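You operate a simulated robot arm through the tools that you are given. There is no shell and no other tool.

You run a simulated robot arm. Do the job below in one go: nothing can be reset, and whatever is moved stays where it is left.

## Task
Run exactly 3 cans past the blue sensor at speed 1.0.
Fine: belt switch Off and left Off; zero the counter and set the speed before the run; use the yellow button; afterwards put the speed dial back to 2.0.

The check looks at the end state, three seconds after you hand in, the way a careful person would. Anything else that was tipped, shoved, dropped, spilled or broken makes it a failure.

## Robot
A 6-joint arm with a two-finger gripper, fixed in place. Base frame: the origin is at the foot of the arm, x ahead of it, y to its left, z up. Units: cm, rad, N and s.
Its first joint turns from -2.897 to 2.897 rad. Payload 3.43 kg.
The tool frame sits at the grasp point between the pads (the TCP): z along the fingers, y along the line on which they close. The tips reach 2 cm beyond it. Largest opening 19 cm; the body of the gripper starts 24.8 cm behind the TCP.
Orientation is told as [roll, pitch, yaw] about the base's x, y, z axes, in that order, counted from this pose: with the fingers straight down and closing along the base's y, the tool's x points along the base's -x, its y along +y and its z along -z.

## Interface
- The arm moves only by the tool drive_tool. Its argument "commands" is one flat list of numbers, 7 for each row, row after row: the shift along the base's x, y, z in mm, then the turn, a rotation vector about the base's x, y, z in rad, then the gripper command, from -1 (fully open) to 1 (shut), values between in proportion. In form: [x, y, z, rx, ry, rz, fingers, x, y, z, rx, ry, rz, fingers, ...]. A call has 1 to 20 rows; each row shifts and turns the commanded pose from where the row before left it. A row lasts 0.2 s, in which the tool goes at most 5 cm and 0.15 rad; a call with a longer step from one row to the next is refused whole, and so is a gripper value outside its range. Where a pose cannot be reached the arm comes as near as it can. A force on the tool above 40 N (or 10 N above the force at the start of the call, whichever is more), or a blocked arm, ends the call early, and 0.2 s more pass. The fingers move at their own pace (about 4.5 cm/s each) and stop on an object; they squeeze with about 22 N. The grip force told is the motor's: it shows also when the fingers shut on nothing. Time passes only in rows, and 0.2 s behind the last, so rows that do not move let the fingers close. The reply holds the time, the measured pose of the TCP, the force on the tool along the base axes, the opening and the grip force, in the units named above and with some noise, with the torque about the TCP (base axes, N m) and any sound that the robot's microphone picked up.
- Cameras (640 x 400 px; columns grow to the right, rows downward): "scene" is fixed at [4.64, -64.91, 135.11]; the picture's right is [0.57, -0.82, 0.00], its down [-0.34, -0.24, -0.91] and it looks along [0.75, 0.52, -0.41] (base axes); focal length 343 px, centre (320, 200). "wrist" rides on the gripper at [7, -0.8, -28.8] in the tool frame; the picture's right is [0.12, 0.99, 0.00], its down [-0.96, 0.12, -0.25] and it looks along [-0.25, 0.03, 0.97] (tool axes); focal length 261 px, centre (320, 200). There is no depth. A picture from a camera that has moved, and an enlarged one, comes with that camera's place and axes in the base frame and with its lens.
- grab_frame(camera): a new picture of that camera. No time passes.
- move_column(by): slides the trunk up (or, below 0, down) by that many cm; the arm rides with it, the base frame stays. It gives what a move gives, with no picture.
- close_up(camera, box): a new picture of the part [left, top, right, bottom] of that camera's present view, enlarged. No time passes.
- sign_off(): hands the job in; it is judged then, once.

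Nothing tells you positions but the pictures and the camera data. Unless the task says otherwise, let go and move clear before handing in.

The tools are called as a command line: name --argument value ..., lists and objects as JSON in quotes. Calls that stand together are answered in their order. drive_tool: Moves the arm, as the interface text tells. Its arguments: {"type":"object","properties":{"commands":{"type":"array","items":{"type":"number"}}},"required":["commands"]} The other tools are called the same way: move_column (by) slides the trunk up or down; grab_frame (camera) takes a picture; close_up (camera, box) takes an enlarged picture of a part of a camera's view; sign_off () hands the job in.

At the start:

```text
t: 0.0
ee_pos: [77.74, 20.07, 100.79]
tcp_rot: [-0.001, 0.0, 0.0]
wrist_force: [-0.2, -0.1, -0.5]
ft_torque: [0.03, 0.02, -0.01]
width: 18.98
gripper_force: 0.0
trunk travel left (down, up): [-17.5, 6.5]
```

scene: 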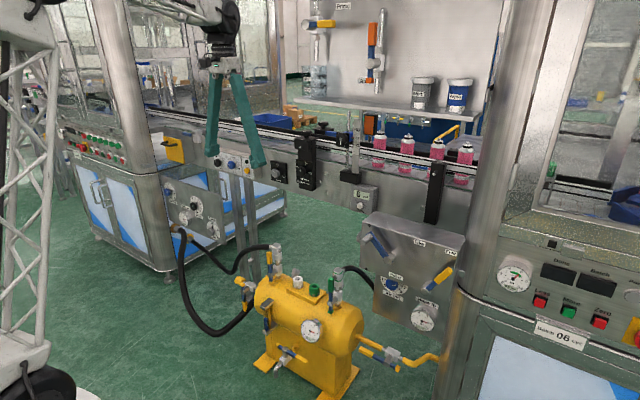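
wrist: 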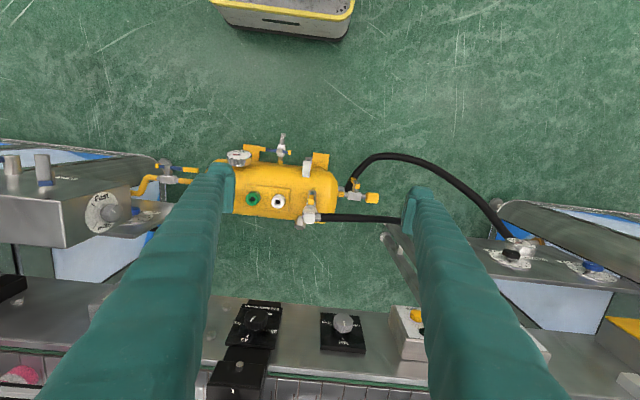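

I see a packaging line with a belt carrying pink cans, several panels and knobs, and a yellow tank in front. I'll start by enlarging parts of the scene to identify the belt switch, counter, speed dial, yellow button and blue sensor.

close_up --camera "scene" --box '[200, 100, 360, 200]'

close_up --camera "scene" --box '[340, 100, 500, 200]'

close_up --camera "scene" --box '[340, 200, 500, 340]'

close_up --camera "scene" --box '[480, 220, 640, 360]'

close_up --camera "scene" --box '[60, 100, 280, 240]'

```text
4.00 times, centred on (280, 150) of scene
camera zoom: at [4.64, -64.91, 135.11], right [0.57, -0.82, 0.0], down [-0.34, -0.24, -0.91], along [0.75, 0.52, -0.41], focal length 1371 px, centre (480, 400)
```

zoom: 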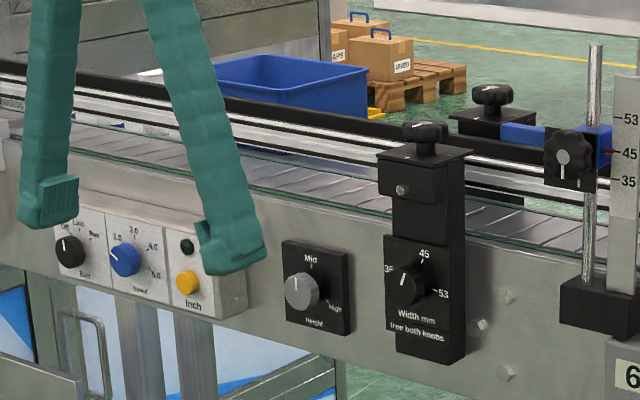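

```text
4.00 times, centred on (420, 150) of scene
camera zoom: at [4.64, -64.91, 135.11], right [0.57, -0.82, 0.0], down [-0.34, -0.24, -0.91], along [0.75, 0.52, -0.41], focal length 1371 px, centre (-80, 400)
```

zoom: 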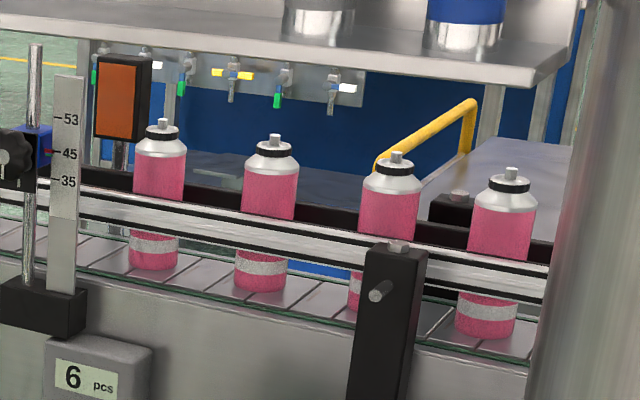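

```text
2.86 times, centred on (420, 270) of scene
camera zoom: at [4.64, -64.91, 135.11], right [0.57, -0.82, 0.0], down [-0.34, -0.24, -0.91], along [0.75, 0.52, -0.41], focal length 980 px, centre (34, 0)
```

zoom: 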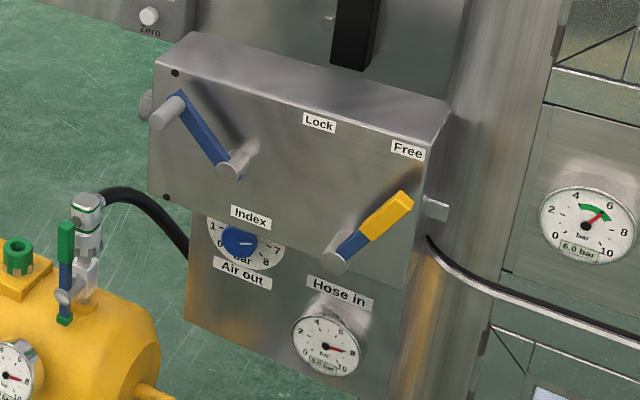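

```text
2.86 times, centred on (560, 290) of scene
camera zoom: at [4.64, -64.91, 135.11], right [0.57, -0.82, 0.0], down [-0.34, -0.24, -0.91], along [0.75, 0.52, -0.41], focal length 980 px, centre (-366, -57)
```

zoom: 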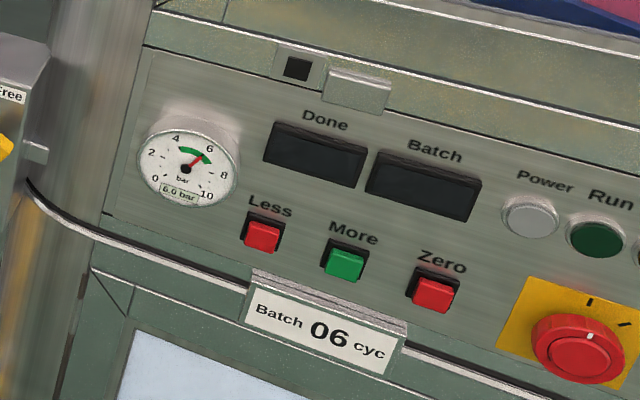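

```text
2.86 times, centred on (170, 170) of scene
camera zoom: at [4.64, -64.91, 135.11], right [0.57, -0.82, 0.0], down [-0.34, -0.24, -0.91], along [0.75, 0.52, -0.41], focal length 980 px, centre (749, 286)
```

zoom: 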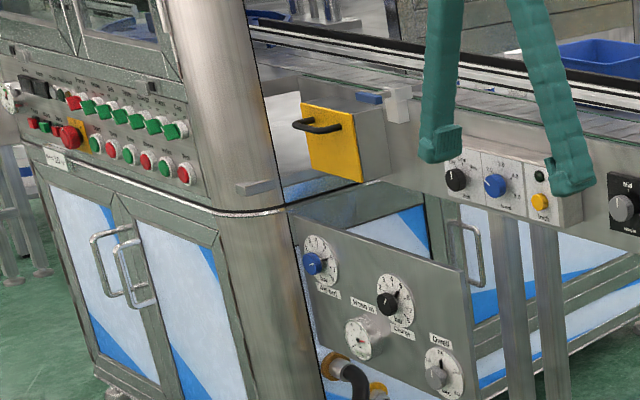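

The belt's own panel (Belt / Speed / Inch) lies behind the fingers at about (103, 42, 85). I'll enlarge the wrist view and the counter next.

close_up --camera "wrist" --box '[200, 280, 360, 400]'

close_up --camera "wrist" --box '[380, 280, 560, 400]'

close_up --camera "scene" --box '[330, 110, 400, 215]'

close_up --camera "scene" --box '[200, 135, 270, 185]'

close_up --camera "wrist" --box '[0, 280, 230, 400]'

```text
3.33 times, centred on (280, 340) of wrist
camera zoom: at [70.7, 19.23, 129.41], right [-0.12, 0.99, 0.0], down [0.96, 0.12, 0.25], along [0.25, 0.03, -0.97], focal length 869 px, centre (453, -267)
```

zoom: 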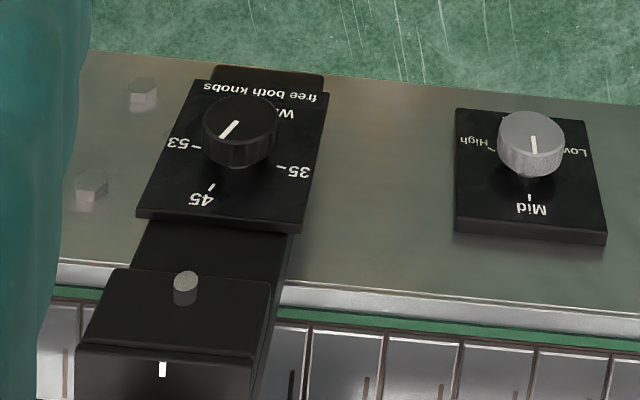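

```text
3.33 times, centred on (470, 340) of wrist
camera zoom: at [70.7, 19.23, 129.41], right [-0.12, 0.99, 0.0], down [0.96, 0.12, 0.25], along [0.25, 0.03, -0.97], focal length 869 px, centre (-180, -267)
```

zoom: 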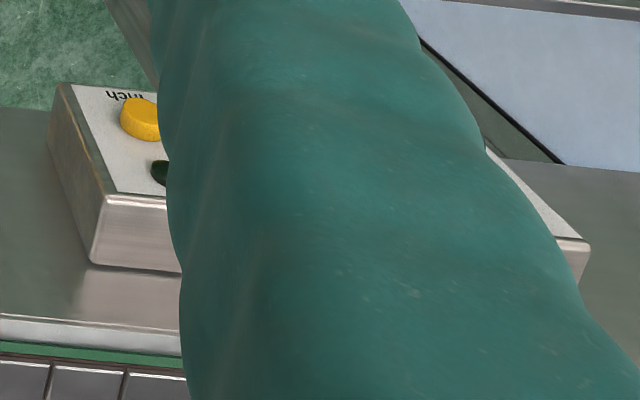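

```text
3.81 times, centred on (365, 162) of scene
camera zoom: at [4.64, -64.91, 135.11], right [0.57, -0.82, 0.0], down [-0.34, -0.24, -0.91], along [0.75, 0.52, -0.41], focal length 1306 px, centre (149, 343)
```

zoom: 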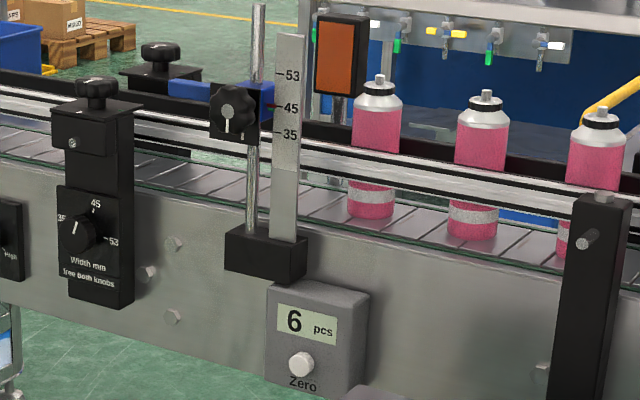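

```text
8.00 times, centred on (235, 160) of scene
camera zoom: at [4.64, -64.91, 135.11], right [0.57, -0.82, 0.0], down [-0.34, -0.24, -0.91], along [0.75, 0.52, -0.41], focal length 2743 px, centre (1000, 520)
```

zoom: 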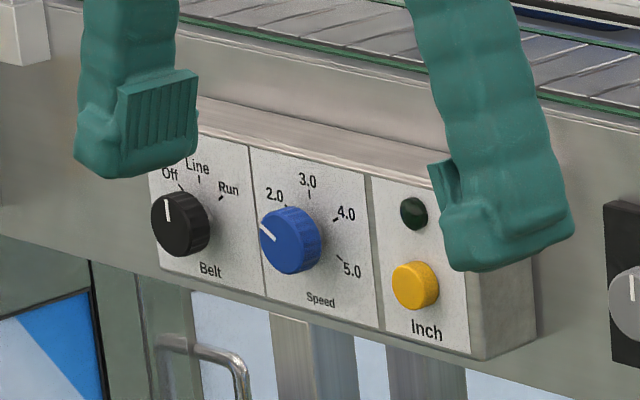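

```text
2.78 times, centred on (115, 340) of wrist
camera zoom: at [70.7, 19.23, 129.41], right [-0.12, 0.99, 0.0], down [0.96, 0.12, 0.25], along [0.25, 0.03, -0.97], focal length 725 px, centre (890, -190)
```

zoom: 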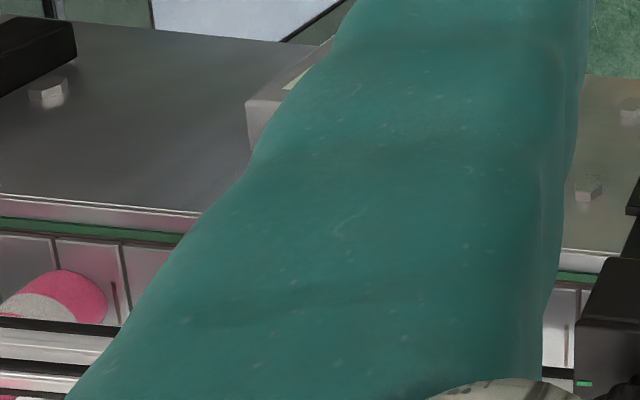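

The belt panel reads Off, the blue speed dial points below 2.0, the counter shows 6 pcs, and the white Zero button sits under it at about (103, -14, 83). I'll tilt the tool to point horizontally at the panel, staying well back, so I can look at it squarely.

drive_tool --commands '[0, 0, 0, 0, -0.1428, 0, -1, 0, 0, 0, 0, -0.1428, 0, -1, 0, 0, 0, 0, -0.1428, 0, -1, 0, 0, 0, 0, -0.1428, 0, -1, 0, 0, 0, 0, -0.1428, 0, -1, 0, 0, 0, 0, -0.1428, 0, -1, 0, 0, 0, 0, -0.1428, 0, -1, 0, 0, 0, 0, -0.1428, 0, -1, 0, 0, 0, 0, -0.1428, 0, -1, 0, 0, 0, 0, -0.1428, 0, -1, 0, 0, 0, 0, -0.1428, 0, -1]'

grab_frame --camera "wrist"

grab_frame --camera "scene"

```text
t: 2.4
ee_pos: [81.74, 22.93, 104.22]
tcp_rot: [1.581, -1.569, -1.579]
wrist_force: [-0.7, -0.9, 1.9]
ft_torque: [0.01, 0.29, 0.2]
width: 18.99
gripper_force: 0.1
out of reach, approached as far as the arm can: row 10, 11
trunk travel left (down, up): [-17.5, 6.5]
```

```text
taken
camera wrist: at [52.97, 22.04, 97.06], right [0.0, 0.99, -0.12], down [-0.25, 0.11, 0.96], along [0.97, 0.03, 0.25], focal length 261 px, centre (320, 200)
```

wrist: 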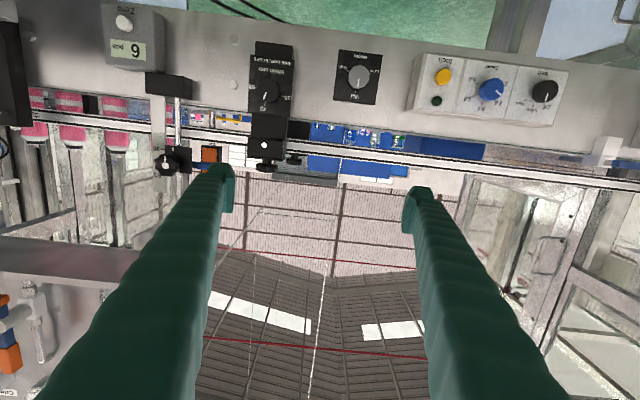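

```text
taken
```

scene: 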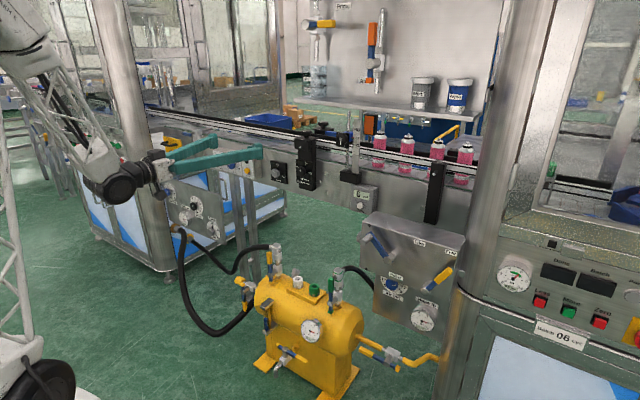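

The tool now points along +x and the wrist camera sees the whole front face of the conveyor, upside-down. I'll enlarge the panel and the counter.

close_up --camera "wrist" --box '[400, 40, 600, 140]'

close_up --camera "wrist" --box '[0, 0, 240, 180]'

close_up --camera "scene" --box '[210, 135, 270, 185]'

close_up --camera "wrist" --box '[220, 30, 400, 180]'

```text
3.20 times, centred on (500, 90) of wrist
camera zoom: at [52.97, 22.04, 97.06], right [0.0, 0.99, -0.12], down [-0.25, 0.11, 0.96], along [0.97, 0.03, 0.25], focal length 834 px, centre (-256, 552)
```

zoom: 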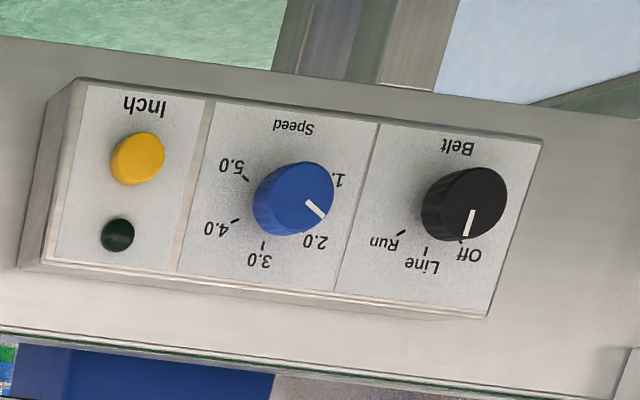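

```text
2.22 times, centred on (120, 90) of wrist
camera zoom: at [52.97, 22.04, 97.06], right [0.0, 0.99, -0.12], down [-0.25, 0.11, 0.96], along [0.97, 0.03, 0.25], focal length 579 px, centre (764, 444)
```

zoom: 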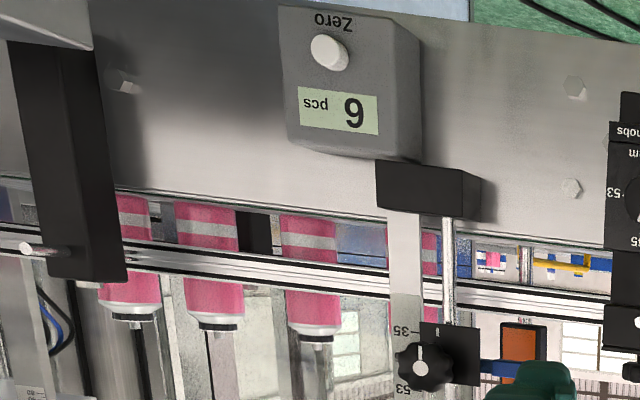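

```text
8.00 times, centred on (240, 160) of scene
camera zoom: at [4.64, -64.91, 135.11], right [0.57, -0.82, 0.0], down [-0.34, -0.24, -0.91], along [0.75, 0.52, -0.41], focal length 2743 px, centre (960, 520)
```

zoom: 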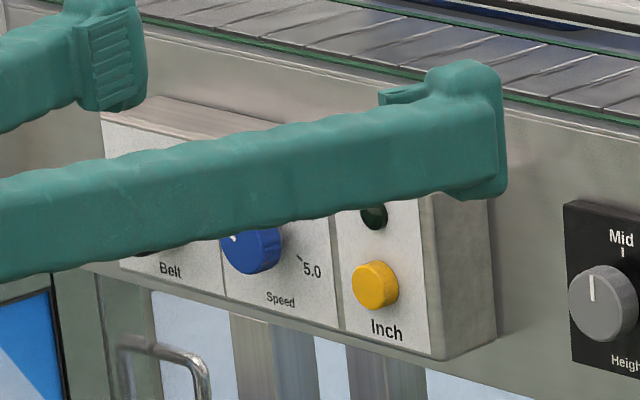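

```text
2.67 times, centred on (310, 105) of wrist
camera zoom: at [52.97, 22.04, 97.06], right [0.0, 0.99, -0.12], down [-0.25, 0.11, 0.96], along [0.97, 0.03, 0.25], focal length 695 px, centre (347, 453)
```

zoom: 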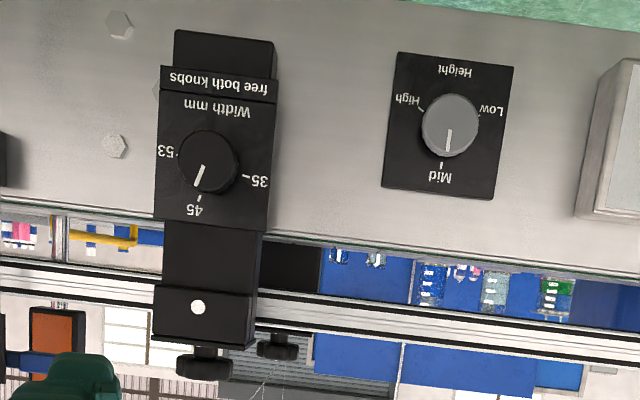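

The speed dial appears to sit at 2.0. The Belt switch pointer may not be quite at Off, so I need a squarer, nearer look, and I'll move the tool in front of the panel while staying well back from it.

drive_tool --commands '[0, 36, -22, 0, 0, 0, -1, 0, 36, -22, 0, 0, 0, -1, 0, 36, -22, 0, 0, 0, -1, 0, 36, -22, 0, 0, 0, -1, 0, 36, -22, 0, 0, 0, -1, 0, 36, -22, 0, 0, 0, -1, 0, 36, -22, 0, 0, 0, -1, 0, 36, -22, 0, 0, 0, -1]'

grab_frame --camera "wrist"

```text
t: 4.2
ee_pos: [81.95, 52.07, 86.36]
tcp_rot: [1.592, -1.571, -1.593]
wrist_force: [0.0, -0.9, 0.7]
ft_torque: [0.02, 0.16, 0.14]
width: 18.99
gripper_force: 0.2
trunk travel left (down, up): [-17.5, 6.5]
```

```text
taken
camera wrist: at [53.18, 51.17, 79.11], right [0.0, 0.99, -0.12], down [-0.25, 0.11, 0.96], along [0.97, 0.03, 0.25], focal length 261 px, centre (320, 200)
```

wrist: 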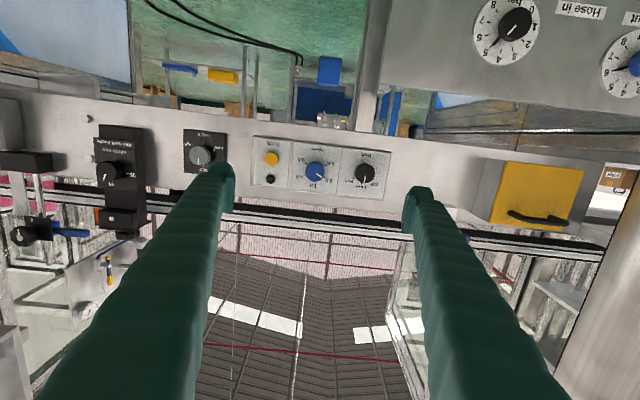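

The tool is now centred in front of the belt panel, about 23 cm back. I'll enlarge the panel from here.

close_up --camera "wrist" --box '[245, 130, 395, 215]'

close_up --camera "wrist" --box '[340, 145, 395, 200]'

close_up --camera "wrist" --box '[285, 140, 345, 200]'

close_up --camera "scene" --box '[200, 130, 280, 200]'

```text
4.27 times, centred on (320, 172) of wrist
camera zoom: at [53.18, 51.17, 79.11], right [0.0, 0.99, -0.12], down [-0.25, 0.11, 0.96], along [0.97, 0.03, 0.25], focal length 1112 px, centre (320, 317)
```

zoom: 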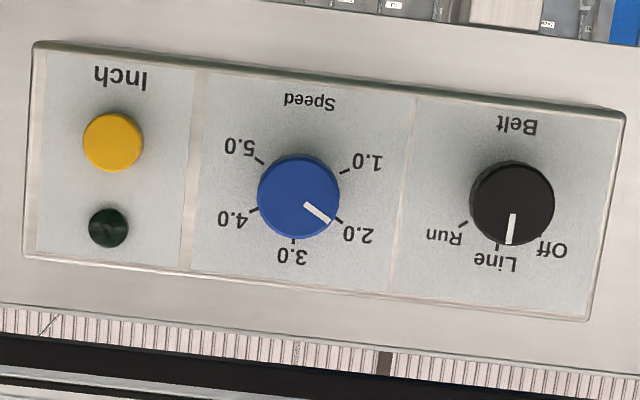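

```text
7.27 times, centred on (368, 172) of wrist
camera zoom: at [53.18, 51.17, 79.11], right [0.0, 0.99, -0.12], down [-0.25, 0.11, 0.96], along [0.97, 0.03, 0.25], focal length 1896 px, centre (-26, 400)
```

zoom: 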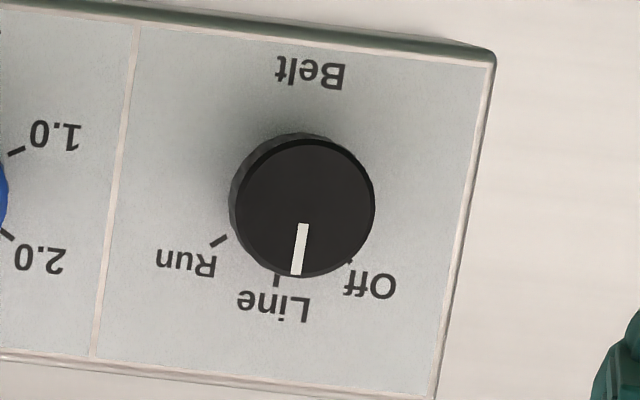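

```text
6.67 times, centred on (315, 170) of wrist
camera zoom: at [53.18, 51.17, 79.11], right [0.0, 0.99, -0.12], down [-0.25, 0.11, 0.96], along [0.97, 0.03, 0.25], focal length 1738 px, centre (353, 400)
```

zoom: 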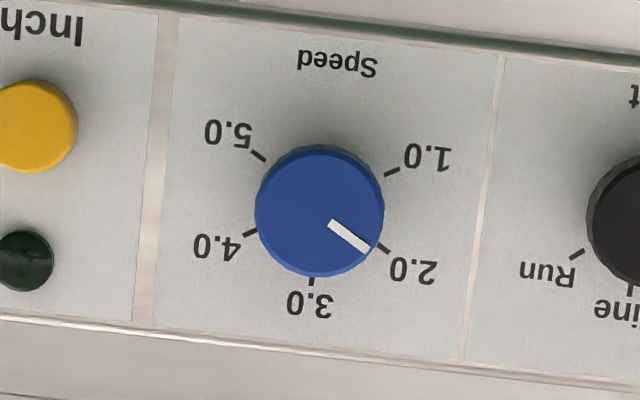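

```text
5.71 times, centred on (240, 165) of scene
camera zoom: at [4.64, -64.91, 135.11], right [0.57, -0.82, 0.0], down [-0.34, -0.24, -0.91], along [0.75, 0.52, -0.41], focal length 1959 px, centre (777, 400)
```

zoom: 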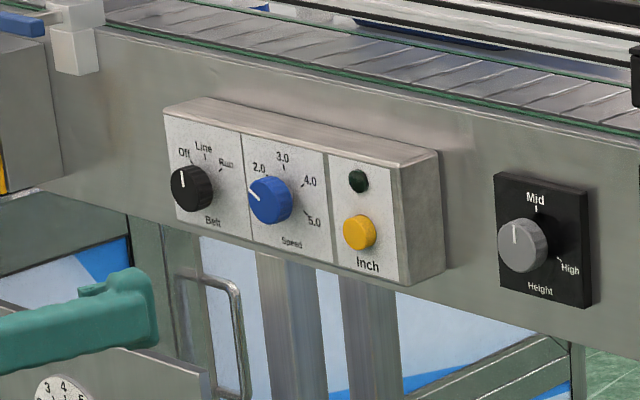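

The Belt switch actually points at Line, not Off, so it has to be turned about 48° counter-clockwise. The speed dial is at 2.0 with its ticks 60° apart. I'll narrow the fingers and move nearer in front of the Belt knob to refine its position.

drive_tool --commands '[10, 21, -2, 0, 0, 0, 0.26, 20, 22, -2, 0, 0, 0, 0.26, 20, 22, -2, 0, 0, 0, 0.26, 20, 21, -2, 0, 0, 0, 0.26, 20, 0, 0, 0, 0, 0, 0.26, 20, 0, 0, 0, 0, 0, 0.26, 0, 0, 0, 0, 0, 0, 0.26]'

grab_frame --camera "wrist"

close_up --camera "scene" --box '[160, 110, 280, 200]'

```text
t: 5.8
ee_pos: [93.04, 60.55, 85.61]
tcp_rot: [-0.843, -1.57, 0.843]
wrist_force: [-0.4, 0.8, 2.2]
ft_torque: [0.0, 0.02, -0.01]
width: 7.04
gripper_force: 0.1
trunk travel left (down, up): [-17.5, 6.5]
```

```text
taken
camera wrist: at [64.26, 59.68, 78.29], right [0.0, 0.99, -0.12], down [-0.25, 0.12, 0.96], along [0.97, 0.03, 0.25], focal length 261 px, centre (320, 200)
```

wrist: 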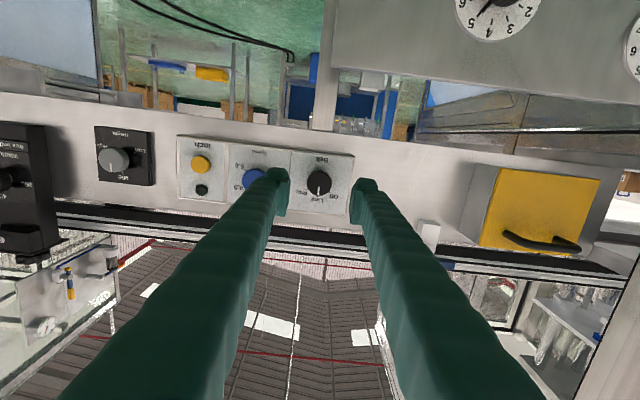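

```text
4.44 times, centred on (220, 155) of scene
camera zoom: at [4.64, -64.91, 135.11], right [0.57, -0.82, 0.0], down [-0.34, -0.24, -0.91], along [0.75, 0.52, -0.41], focal length 1524 px, centre (764, 400)
```

zoom: 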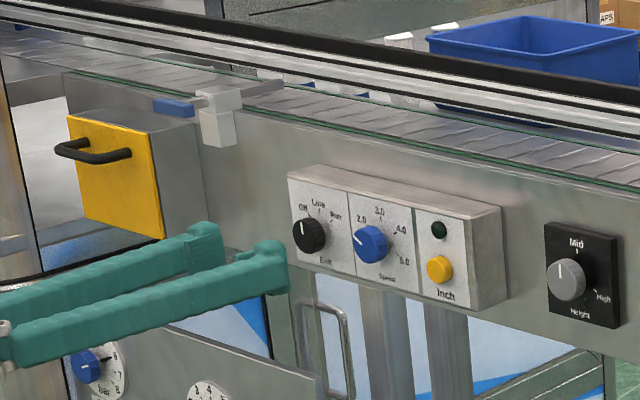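

I'm about 9 cm in front of the Belt knob. I'll enlarge to refine its centre between the fingers.

close_up --camera "wrist" --box '[260, 140, 380, 215]'

```text
5.33 times, centred on (320, 178) of wrist
camera zoom: at [64.26, 59.68, 78.29], right [0.0, 0.99, -0.12], down [-0.25, 0.12, 0.96], along [0.97, 0.03, 0.25], focal length 1390 px, centre (320, 320)
```

zoom: 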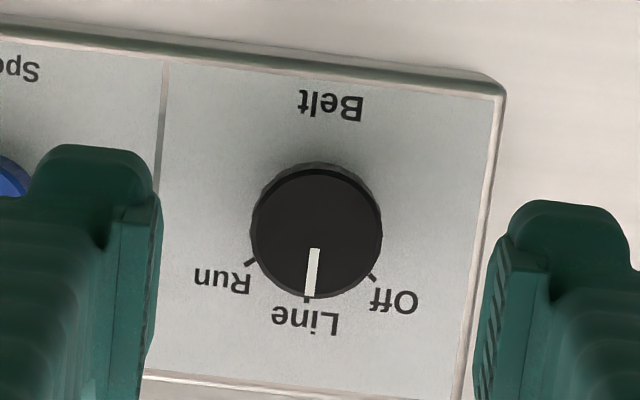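

The Belt knob is centred on the tool axis, with its face at x≈102 and the panel at x≈104. I'll advance with 7 cm opening so the tips straddle the knob, then close on it.

drive_tool --commands '[20, 0, 1, 0, 0, 0, 0.26, 20, 0, 0, 0, 0, 0, 0.26, 15, 0, 0, 0, 0, 0, 0.26, 10, 0, 0, 0, 0, 0, 0.26, 10, 0, 0, 0, 0, 0, 0.26, 5, 0, 0, 0, 0, 0, 0.26, 0, 0, 0, 0, 0, 0, 0.26]'

close_up --camera "wrist" --box '[240, 120, 400, 220]'

close_up --camera "scene" --box '[190, 120, 270, 190]'

```text
t: 7.4
ee_pos: [100.99, 60.38, 85.76]
tcp_rot: [-0.91, -1.571, 0.907]
wrist_force: [-0.4, -0.4, 0.5]
ft_torque: [-0.01, 0.0, 0.0]
width: 7.06
gripper_force: 0.0
trunk travel left (down, up): [-17.5, 6.5]
```

```text
4.00 times, centred on (320, 170) of wrist
camera zoom: at [72.16, 59.5, 78.57], right [0.0, 0.99, -0.12], down [-0.25, 0.12, 0.96], along [0.97, 0.03, 0.25], focal length 1043 px, centre (320, 320)
```

zoom: 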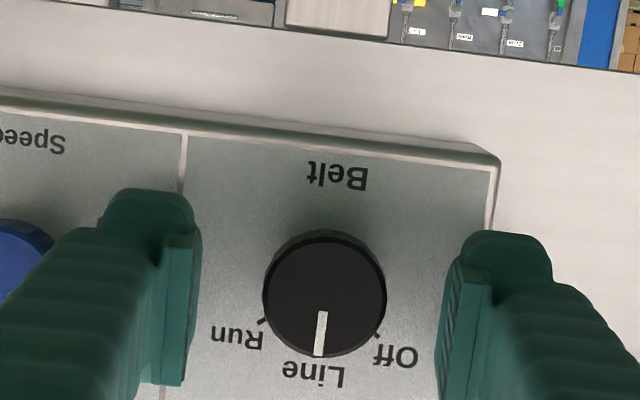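

```text
5.71 times, centred on (230, 155) of scene
camera zoom: at [4.64, -64.91, 135.11], right [0.57, -0.82, 0.0], down [-0.34, -0.24, -0.91], along [0.75, 0.52, -0.41], focal length 1959 px, centre (834, 457)
```

zoom: 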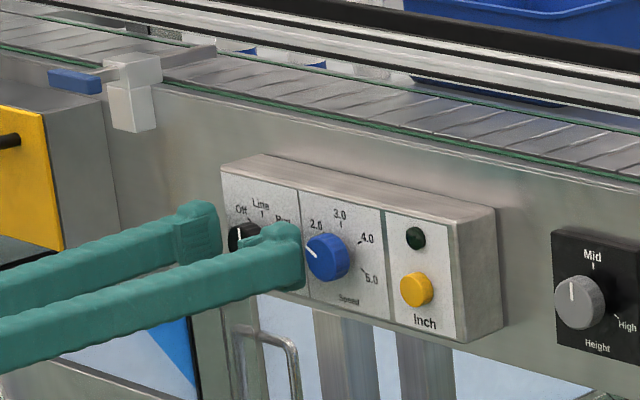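

The fingertips now straddle the Belt knob cleanly. I'll close on it and turn it counter-clockwise (toward Off) by about 0.8 rad.

drive_tool --commands '[2, 1, 1, 0, 0, 0, 0.26, 0, 0, 0, 0, 0, 0, 1, 0, 0, 0, 0, 0, 0, 1, 0, 0, 0, 0, 0, 0, 1, 0, 0, 0, 0, 0, 0, 1]'

close_up --camera "wrist" --box '[240, 120, 400, 220]'

```text
t: 8.6
ee_pos: [101.08, 60.54, 85.82]
tcp_rot: [-0.721, -1.57, 0.72]
wrist_force: [-0.5, -1.5, -0.1]
ft_torque: [-0.01, 0.01, -0.07]
width: 3.41
gripper_force: 44.9
trunk travel left (down, up): [-17.5, 6.5]
```

```text
4.00 times, centred on (320, 170) of wrist
camera zoom: at [72.37, 59.62, 78.67], right [0.0, 0.99, -0.12], down [-0.25, 0.12, 0.96], along [0.97, 0.03, 0.25], focal length 1043 px, centre (320, 320)
```

zoom: 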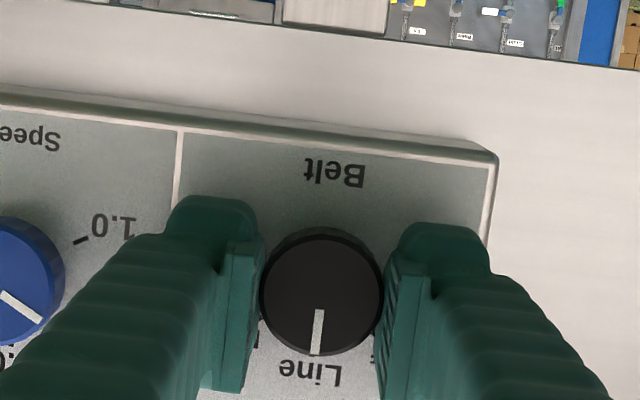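

The knob is gripped at 3.4 cm. Now I'll turn it toward Off.

drive_tool --commands '[0, 0, 0, -0.1, 0, 0, 1, 0, 0, 0, -0.1, 0, 0, 1, 0, 0, 0, -0.1, 0, 0, 1, 0, 0, 0, -0.1, 0, 0, 1, 0, 0, 0, -0.1, 0, 0, 1, 0, 0, 0, -0.1, 0, 0, 1, 0, 0, 0, -0.1, 0, 0, 1, 0, 0, 0, -0.1, 0, 0, 1]'

grab_frame --camera "wrist"

close_up --camera "wrist" --box '[240, 120, 400, 220]'

```text
t: 10.1
ee_pos: [101.02, 60.7, 85.7]
tcp_rot: [-1.568, -0.941, 1.574]
wrist_force: [15.2, 12.7, -5.9]
ft_torque: [-0.01, -0.13, 0.34]
width: 3.4
gripper_force: 44.5
trunk travel left (down, up): [-17.5, 6.5]
stopped in row 7: the force on the tool passed its limit at 42 N (the readings are from after the stop); the commanded pose is now the measured one
```

```text
taken
camera wrist: at [72.37, 55.76, 80.45], right [0.0, 0.73, -0.68], down [-0.25, 0.66, 0.71], along [0.97, 0.17, 0.18], focal length 261 px, centre (320, 200)
```

wrist: 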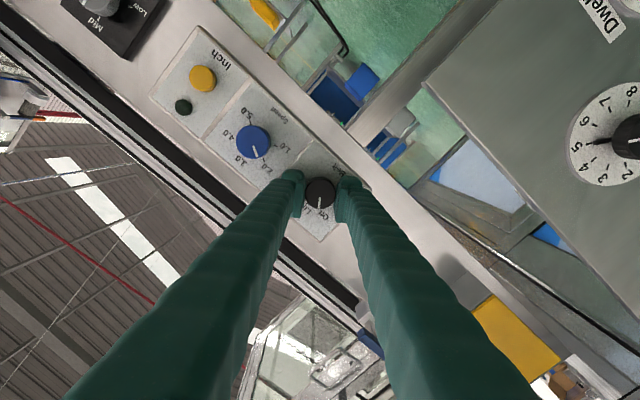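

```text
4.00 times, centred on (320, 170) of wrist
camera zoom: at [72.37, 55.76, 80.45], right [0.0, 0.73, -0.68], down [-0.25, 0.66, 0.71], along [0.97, 0.17, 0.18], focal length 1043 px, centre (320, 320)
```

zoom: 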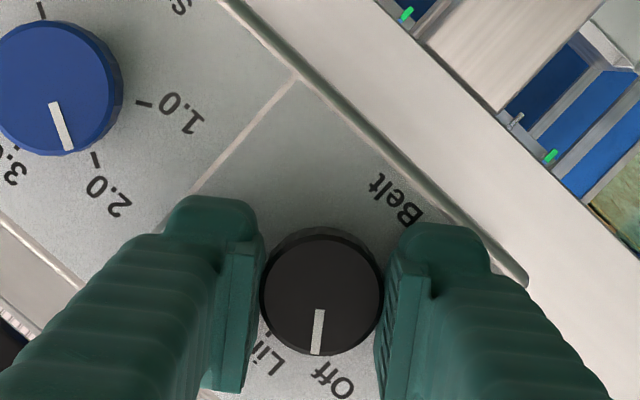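

The call stopped on force, possibly from axis misalignment or the end stop. I'll open the fingers, relax, and check where the pointer stands.

drive_tool --commands '[0, 0, 0, 0, 0, 0, 0.26, 0, 0, 0, 0, 0, 0, 0.26, 0, 0, 0, 0, 0, 0, 0.26]'

close_up --camera "wrist" --box '[240, 120, 400, 220]'

close_up --camera "scene" --box '[190, 120, 270, 190]'

```text
t: 10.9
ee_pos: [101.1, 60.59, 85.86]
tcp_rot: [-1.571, -0.944, 1.572]
wrist_force: [0.0, -0.5, 1.3]
ft_torque: [0.01, 0.0, 0.0]
width: 7.03
gripper_force: 0.0
trunk travel left (down, up): [-17.5, 6.5]
```

```text
4.00 times, centred on (320, 170) of wrist
camera zoom: at [72.32, 55.68, 80.57], right [0.0, 0.73, -0.68], down [-0.25, 0.66, 0.71], along [0.97, 0.17, 0.18], focal length 1043 px, centre (320, 320)
```

zoom: 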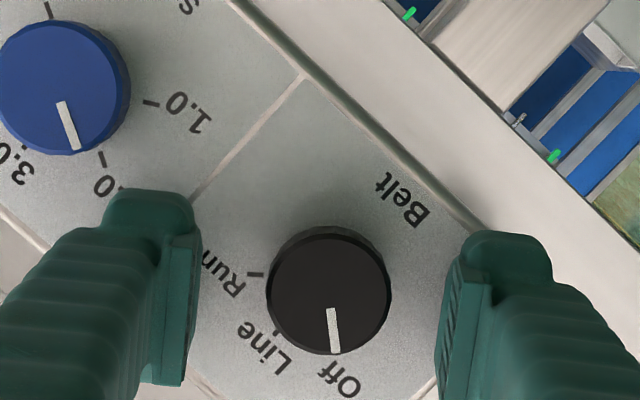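

```text
5.71 times, centred on (230, 155) of scene
camera zoom: at [4.64, -64.91, 135.11], right [0.57, -0.82, 0.0], down [-0.34, -0.24, -0.91], along [0.75, 0.52, -0.41], focal length 1959 px, centre (834, 457)
```

zoom: 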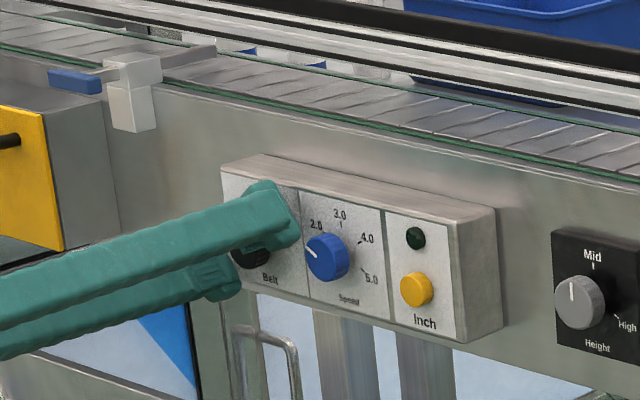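

The knob has snapped to about 50° left of vertical, which matches Off. I'll back away, undo the wrist rotation, and check it straight on.

drive_tool --commands '[-20, 0, 0, 0, 0, 0, 0.26, -30, 0, 0, 0, 0, 0, 0.26, -30, 0, 0, 0.126, 0, 0, 0.26, 0, -20, 0, 0.126, 0, 0, 0.26, 0, -20, 0, 0.126, 0, 0, 0.26, 0, -20, 2, 0.126, 0, 0, 0.26, 0, -20, 4, 0.126, 0, 0, 0.26, 0, -10, 0, 0, 0, 0, 0.26]'

close_up --camera "wrist" --box '[240, 120, 400, 220]'

close_up --camera "scene" --box '[190, 120, 270, 190]'

```text
t: 12.7
ee_pos: [93.01, 51.71, 86.59]
tcp_rot: [1.741, -1.564, -1.738]
wrist_force: [0.0, 0.5, -0.5]
ft_torque: [0.03, -0.05, -0.03]
width: 7.01
gripper_force: 0.0
trunk travel left (down, up): [-17.5, 6.5]
```

```text
4.00 times, centred on (320, 170) of wrist
camera zoom: at [64.24, 50.8, 79.31], right [0.0, 0.99, -0.11], down [-0.25, 0.11, 0.96], along [0.97, 0.03, 0.25], focal length 1043 px, centre (320, 320)
```

zoom: 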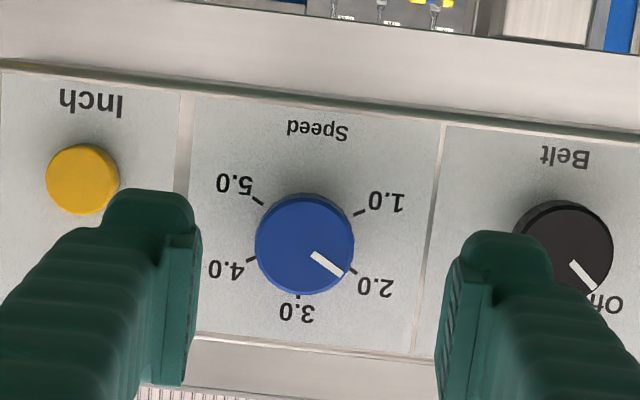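

```text
5.71 times, centred on (230, 155) of scene
camera zoom: at [4.64, -64.91, 135.11], right [0.57, -0.82, 0.0], down [-0.34, -0.24, -0.91], along [0.75, 0.52, -0.41], focal length 1959 px, centre (834, 457)
```

zoom: 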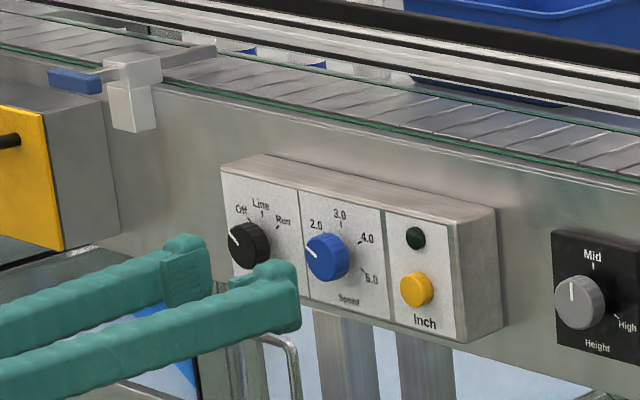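

The Belt switch now clearly reads Off. Next is the blue speed dial, centred at about y=51.2, z=86.5; I'll line up and advance over it.

drive_tool --commands '[10, -5.5, -0.5, 0, 0, 0, 0.26, 20, 0, 0, 0, 0, 0, 0.26, 20, 0, 0, 0, 0, 0, 0.26, 15, 0, 0, 0, 0, 0, 0.26, 10, 0, 0, 0, 0, 0, 0.26, 6, 0, 0, 0, 0, 0, 0.26, 0, 0, 0, 0, 0, 0, 0.26]'

close_up --camera "wrist" --box '[240, 120, 400, 220]'

```text
t: 14.3
ee_pos: [101.02, 51.0, 86.44]
tcp_rot: [1.784, -1.567, -1.784]
wrist_force: [0.7, -0.6, -0.4]
ft_torque: [-0.01, 0.02, -0.03]
width: 7.03
gripper_force: 0.0
trunk travel left (down, up): [-17.5, 6.5]
```

```text
4.00 times, centred on (320, 170) of wrist
camera zoom: at [72.34, 50.13, 79.23], right [0.0, 0.99, -0.12], down [-0.25, 0.11, 0.96], along [0.97, 0.03, 0.25], focal length 1043 px, centre (320, 320)
```

zoom: 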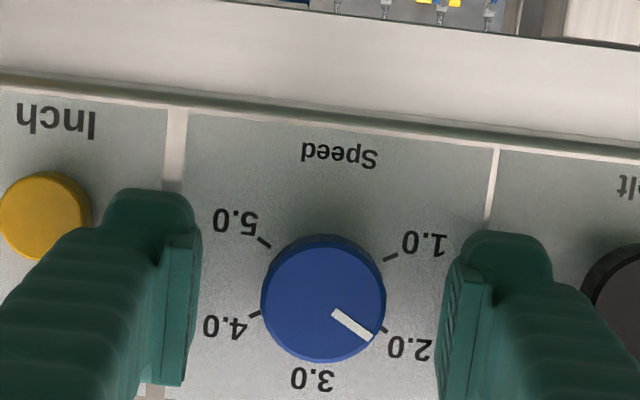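

The fingers straddle the dial. I'll nudge 1.5 mm in +y, grip, and turn it counter-clockwise in stages toward 1.0.

drive_tool --commands '[1, 1.5, 0.5, 0, 0, 0, 0.26, 0, 0, 0, 0, 0, 0, 1, 0, 0, 0, 0, 0, 0, 1, 0, 0, 0, 0, 0, 0, 1, 0, 0, 0, 0, 0, 0, 1, 0, 0, 0, -0.08, 0, 0, 1, 0, 0, 0, -0.08, 0, 0, 1, 0, 0, 0, -0.08, 0, 0, 1, 0, 0, 0, -0.08, 0, 0, 1, 0, 0, 0, -0.08, 0, 0, 1, 0, 0, 0, 0, 0, 0, 1]'

close_up --camera "wrist" --box '[240, 120, 400, 220]'

```text
t: 16.8
ee_pos: [101.28, 51.23, 86.52]
tcp_rot: [-1.567, -1.171, 1.568]
wrist_force: [-14.9, -3.3, 2.5]
ft_torque: [-0.05, -0.16, -0.02]
width: 3.46
gripper_force: 45.3
trunk travel left (down, up): [-17.5, 6.5]
stopped in row 11: the force on the tool passed its limit at 41 N (the readings are from after the stop); the commanded pose is now the measured one
```

```text
4.00 times, centred on (320, 170) of wrist
camera zoom: at [72.45, 47.59, 80.19], right [0.0, 0.87, -0.5], down [-0.25, 0.48, 0.84], along [0.97, 0.12, 0.21], focal length 1043 px, centre (320, 320)
```

zoom: 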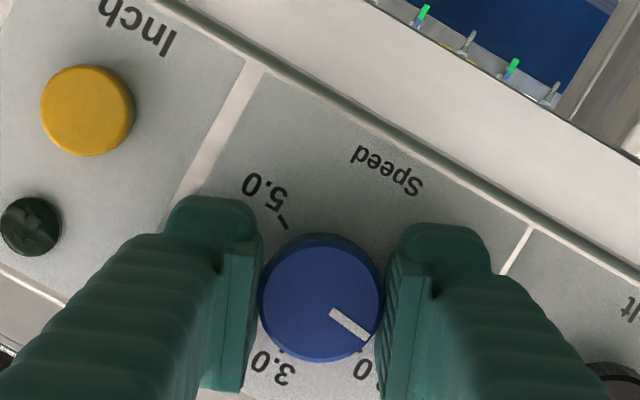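

The stop came from an axial force build-up while turning, not a jam; the dial has gone from 60° to about 84°. I'll release to relieve it, regrip, and continue more slowly.

drive_tool --commands '[0, 0, 0, 0, 0, 0, 0.4, -2, 0, 0, 0, 0, 0, 0.4, 0, 0, 0, 0, 0, 0, 0.4]'

close_up --camera "wrist" --box '[240, 120, 400, 220]'

```text
t: 17.6
ee_pos: [101.17, 51.08, 86.36]
tcp_rot: [-1.567, -1.173, 1.568]
wrist_force: [-0.2, 0.5, 0.1]
ft_torque: [0.0, -0.02, 0.01]
width: 5.71
gripper_force: 0.1
trunk travel left (down, up): [-17.5, 6.5]
```

```text
4.00 times, centred on (320, 170) of wrist
camera zoom: at [72.35, 47.52, 80.13], right [0.0, 0.87, -0.5], down [-0.25, 0.48, 0.84], along [0.97, 0.12, 0.21], focal length 1043 px, centre (320, 320)
```

zoom: 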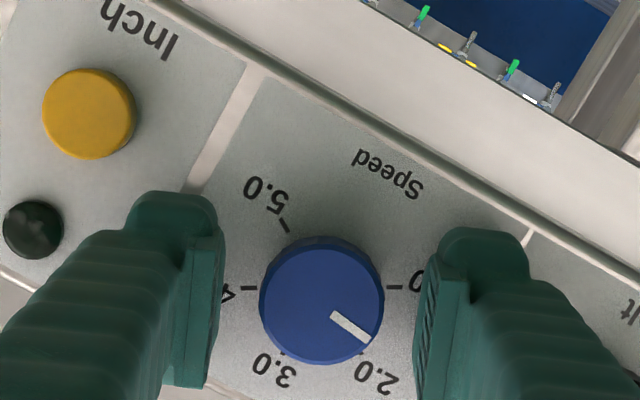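

Regripping and turning on slowly.

drive_tool --commands '[0, 1, 0, 0, 0, 0, 0.4, 0, 0, 0, 0, 0, 0, 1, 0, 0, 0, 0, 0, 0, 1, 0, 0, 0, 0, 0, 0, 1, 0, 0, 0, -0.05, 0, 0, 1, 0, 0, 0, -0.05, 0, 0, 1, 0, 0, 0, -0.05, 0, 0, 1, 0, 0, 0, -0.05, 0, 0, 1, 0, 0, 0, -0.05, 0, 0, 1, 0, 0, 0, -0.05, 0, 0, 1]'

close_up --camera "wrist" --box '[240, 120, 400, 220]'

```text
t: 19.8
ee_pos: [101.17, 51.23, 86.35]
tcp_rot: [-1.569, -0.872, 1.568]
wrist_force: [-7.6, -5.3, 1.4]
ft_torque: [0.0, 0.05, -0.15]
width: 3.46
gripper_force: 45.0
trunk travel left (down, up): [-17.5, 6.5]
```

```text
4.00 times, centred on (320, 170) of wrist
camera zoom: at [72.35, 45.97, 81.43], right [0.0, 0.68, -0.73], down [-0.25, 0.71, 0.66], along [0.97, 0.18, 0.17], focal length 1043 px, centre (320, 320)
```

zoom: 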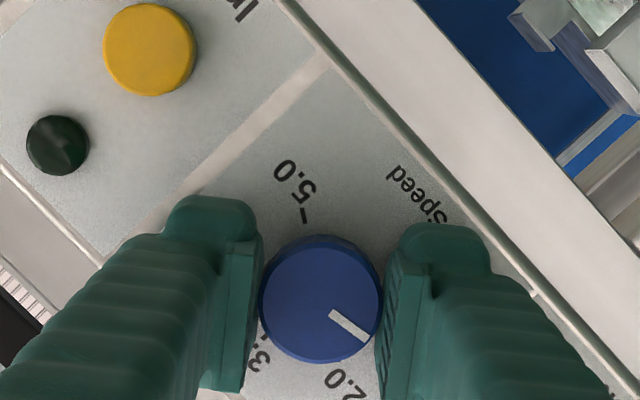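

The dial is at about 103°; another 0.3 rad should reach the 1.0 tick at 120°.

drive_tool --commands '[0, 0, 0, -0.05, 0, 0, 1, 0, 0, 0, -0.05, 0, 0, 1, 0, 0, 0, -0.05, 0, 0, 1, 0, 0, 0, -0.05, 0, 0, 1, 0, 0, 0, -0.05, 0, 0, 1, 0, 0, 0, -0.04, 0, 0, 1]'

close_up --camera "wrist" --box '[240, 120, 400, 220]'

```text
t: 21.2
ee_pos: [101.24, 51.21, 86.42]
tcp_rot: [-1.569, -0.584, 1.569]
wrist_force: [8.5, -0.8, 0.2]
ft_torque: [-0.04, -0.06, 0.09]
width: 3.47
gripper_force: 44.8
trunk travel left (down, up): [-17.5, 6.5]
```

```text
4.00 times, centred on (320, 170) of wrist
camera zoom: at [72.35, 44.83, 83.1], right [0.0, 0.45, -0.89], down [-0.25, 0.87, 0.43], along [0.97, 0.22, 0.11], focal length 1043 px, centre (320, 320)
```

zoom: 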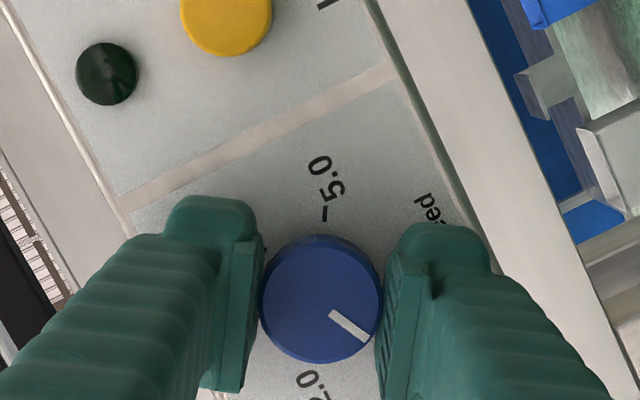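

The pointer computes to about 119°, i.e. the 1.0 tick. I'll release, back off, unwind the wrist, and check it straight on.

drive_tool --commands '[0, 0, 0, 0, 0, 0, 0.26, 0, 0, 0, 0, 0, 0, 0.26, 0, 0, 0, 0, 0, 0, 0.26, -20, 0, 0, 0, 0, 0, 0.26, -20, 0, 0, 0, 0, 0, 0.26, -20, 0, 0, 0, 0, 0, 0.26, -20, 0, 0, 0.12, 0, 0, 0.26, 0, 0, 0, 0.12, 0, 0, 0.26, 0, 0, 0, 0.12, 0, 0, 0.26, 0, 0, 0, 0.12, 0, 0, 0.26, 0, 0, 0, 0.12, 0, 0, 0.26, 0, 0, 0, 0.12, 0, 0, 0.26, 0, 0, 0, 0.12, 0, 0, 0.26, 0, 0, 0, 0.12, 0, 0, 0.26, 0, 0, 0, 0, 0, 0, 0.26]'

close_up --camera "wrist" --box '[250, 130, 390, 220]'

close_up --camera "scene" --box '[200, 130, 270, 180]'

```text
t: 24.4
ee_pos: [93.15, 51.17, 86.34]
tcp_rot: [-1.53, -1.544, 1.53]
wrist_force: [-0.3, 1.0, -0.5]
ft_torque: [-0.03, 0.03, 0.03]
width: 7.02
gripper_force: 0.0
trunk travel left (down, up): [-17.5, 6.5]
```

```text
4.44 times, centred on (320, 175) of wrist
camera zoom: at [64.32, 50.13, 79.21], right [0.0, 0.99, -0.14], down [-0.25, 0.14, 0.96], along [0.97, 0.04, 0.24], focal length 1158 px, centre (320, 311)
```

zoom: 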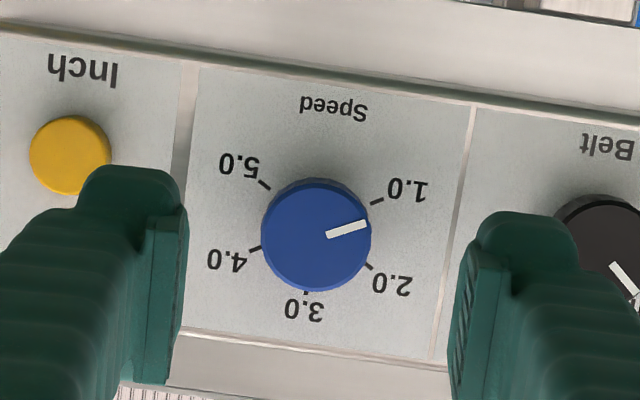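

```text
8.00 times, centred on (235, 155) of scene
camera zoom: at [4.64, -64.91, 135.11], right [0.57, -0.82, 0.0], down [-0.34, -0.24, -0.91], along [0.75, 0.52, -0.41], focal length 2743 px, centre (1000, 560)
```

zoom: 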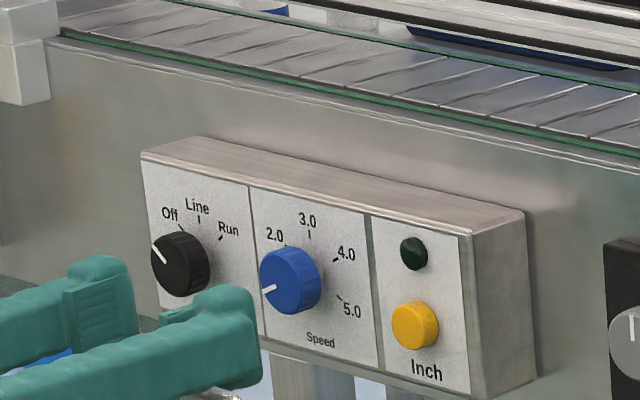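

The dial reads close to 1.0 but perhaps a couple of degrees short. I'll enlarge further to measure it.

close_up --camera "wrist" --box '[297, 160, 349, 204]'

close_up --camera "scene" --box '[224, 150, 256, 174]'

```text
9.09 times, centred on (323, 182) of wrist
camera zoom: at [64.32, 50.13, 79.21], right [0.0, 0.99, -0.14], down [-0.25, 0.14, 0.96], along [0.97, 0.04, 0.24], focal length 2370 px, centre (293, 364)
```

zoom: 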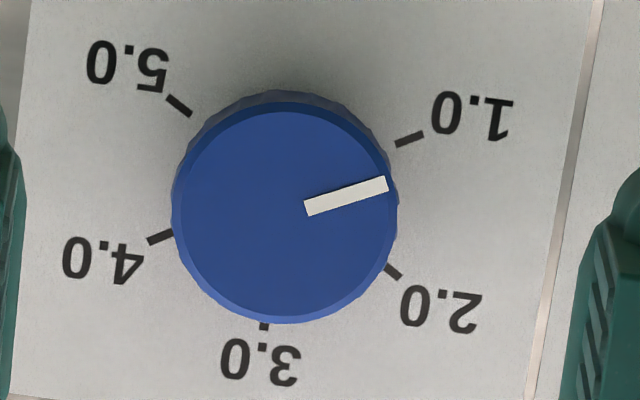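

```text
16.00 times, centred on (240, 162) of scene
camera zoom: at [4.64, -64.91, 135.11], right [0.57, -0.82, 0.0], down [-0.34, -0.24, -0.91], along [0.75, 0.52, -0.41], focal length 5486 px, centre (1600, 808)
```

zoom: 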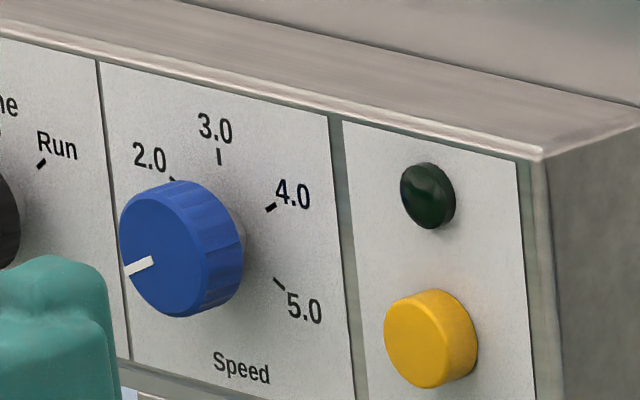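

The pointer sits about 4° short of the 1.0 tick. I'll regrip and turn it another 0.075 rad.

drive_tool --commands '[20, 0, 0.5, 0, 0, 0, 0.26, 20, 0, 0, 0, 0, 0, 0.26, 20, 0, 0, 0, 0, 0, 0.26, 12, 0, 0, 0, 0, 0, 0.26, 8, 0, 0, 0, 0, 0, 0.26, 0, 0, 0, 0, 0, 0, 0.26, 0, 0, 0, 0, 0, 0, 1, 0, 0, 0, 0, 0, 0, 1, 0, 0, 0, 0, 0, 0, 1, 0, 0, 0, 0, 0, 0, 1, 0, 0, 0, -0.03, 0, 0, 1, 0, 0, 0, -0.03, 0, 0, 1, 0, 0, 0, -0.02, 0, 0, 1, 0, 0, 0, 0, 0, 0, 1, 0, 0, 0, 0, 0, 0, 0.26, 0, 0, 0, 0, 0, 0, 0.26, 0, 0, 0, 0, 0, 0, 0.26]'

close_up --camera "wrist" --box '[280, 145, 360, 210]'

```text
t: 27.3
ee_pos: [101.14, 51.15, 86.25]
tcp_rot: [-1.543, -1.461, 1.54]
wrist_force: [-9.6, -9.0, 2.4]
ft_torque: [0.03, -0.28, -0.14]
width: 3.47
gripper_force: 44.8
trunk travel left (down, up): [-17.5, 6.5]
stopped in row 14: the force on the tool passed its limit at 41 N (the readings are from after the stop); the commanded pose is now the measured one
```

```text
6.15 times, centred on (320, 178) of wrist
camera zoom: at [72.32, 49.51, 79.37], right [0.0, 0.97, -0.22], down [-0.24, 0.22, 0.94], along [0.97, 0.05, 0.24], focal length 1604 px, centre (320, 338)
```

zoom: 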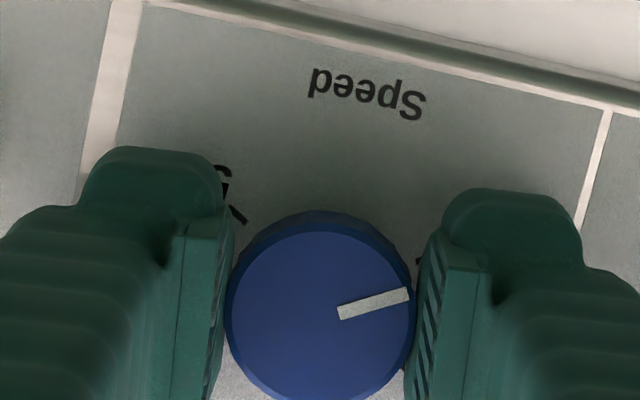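

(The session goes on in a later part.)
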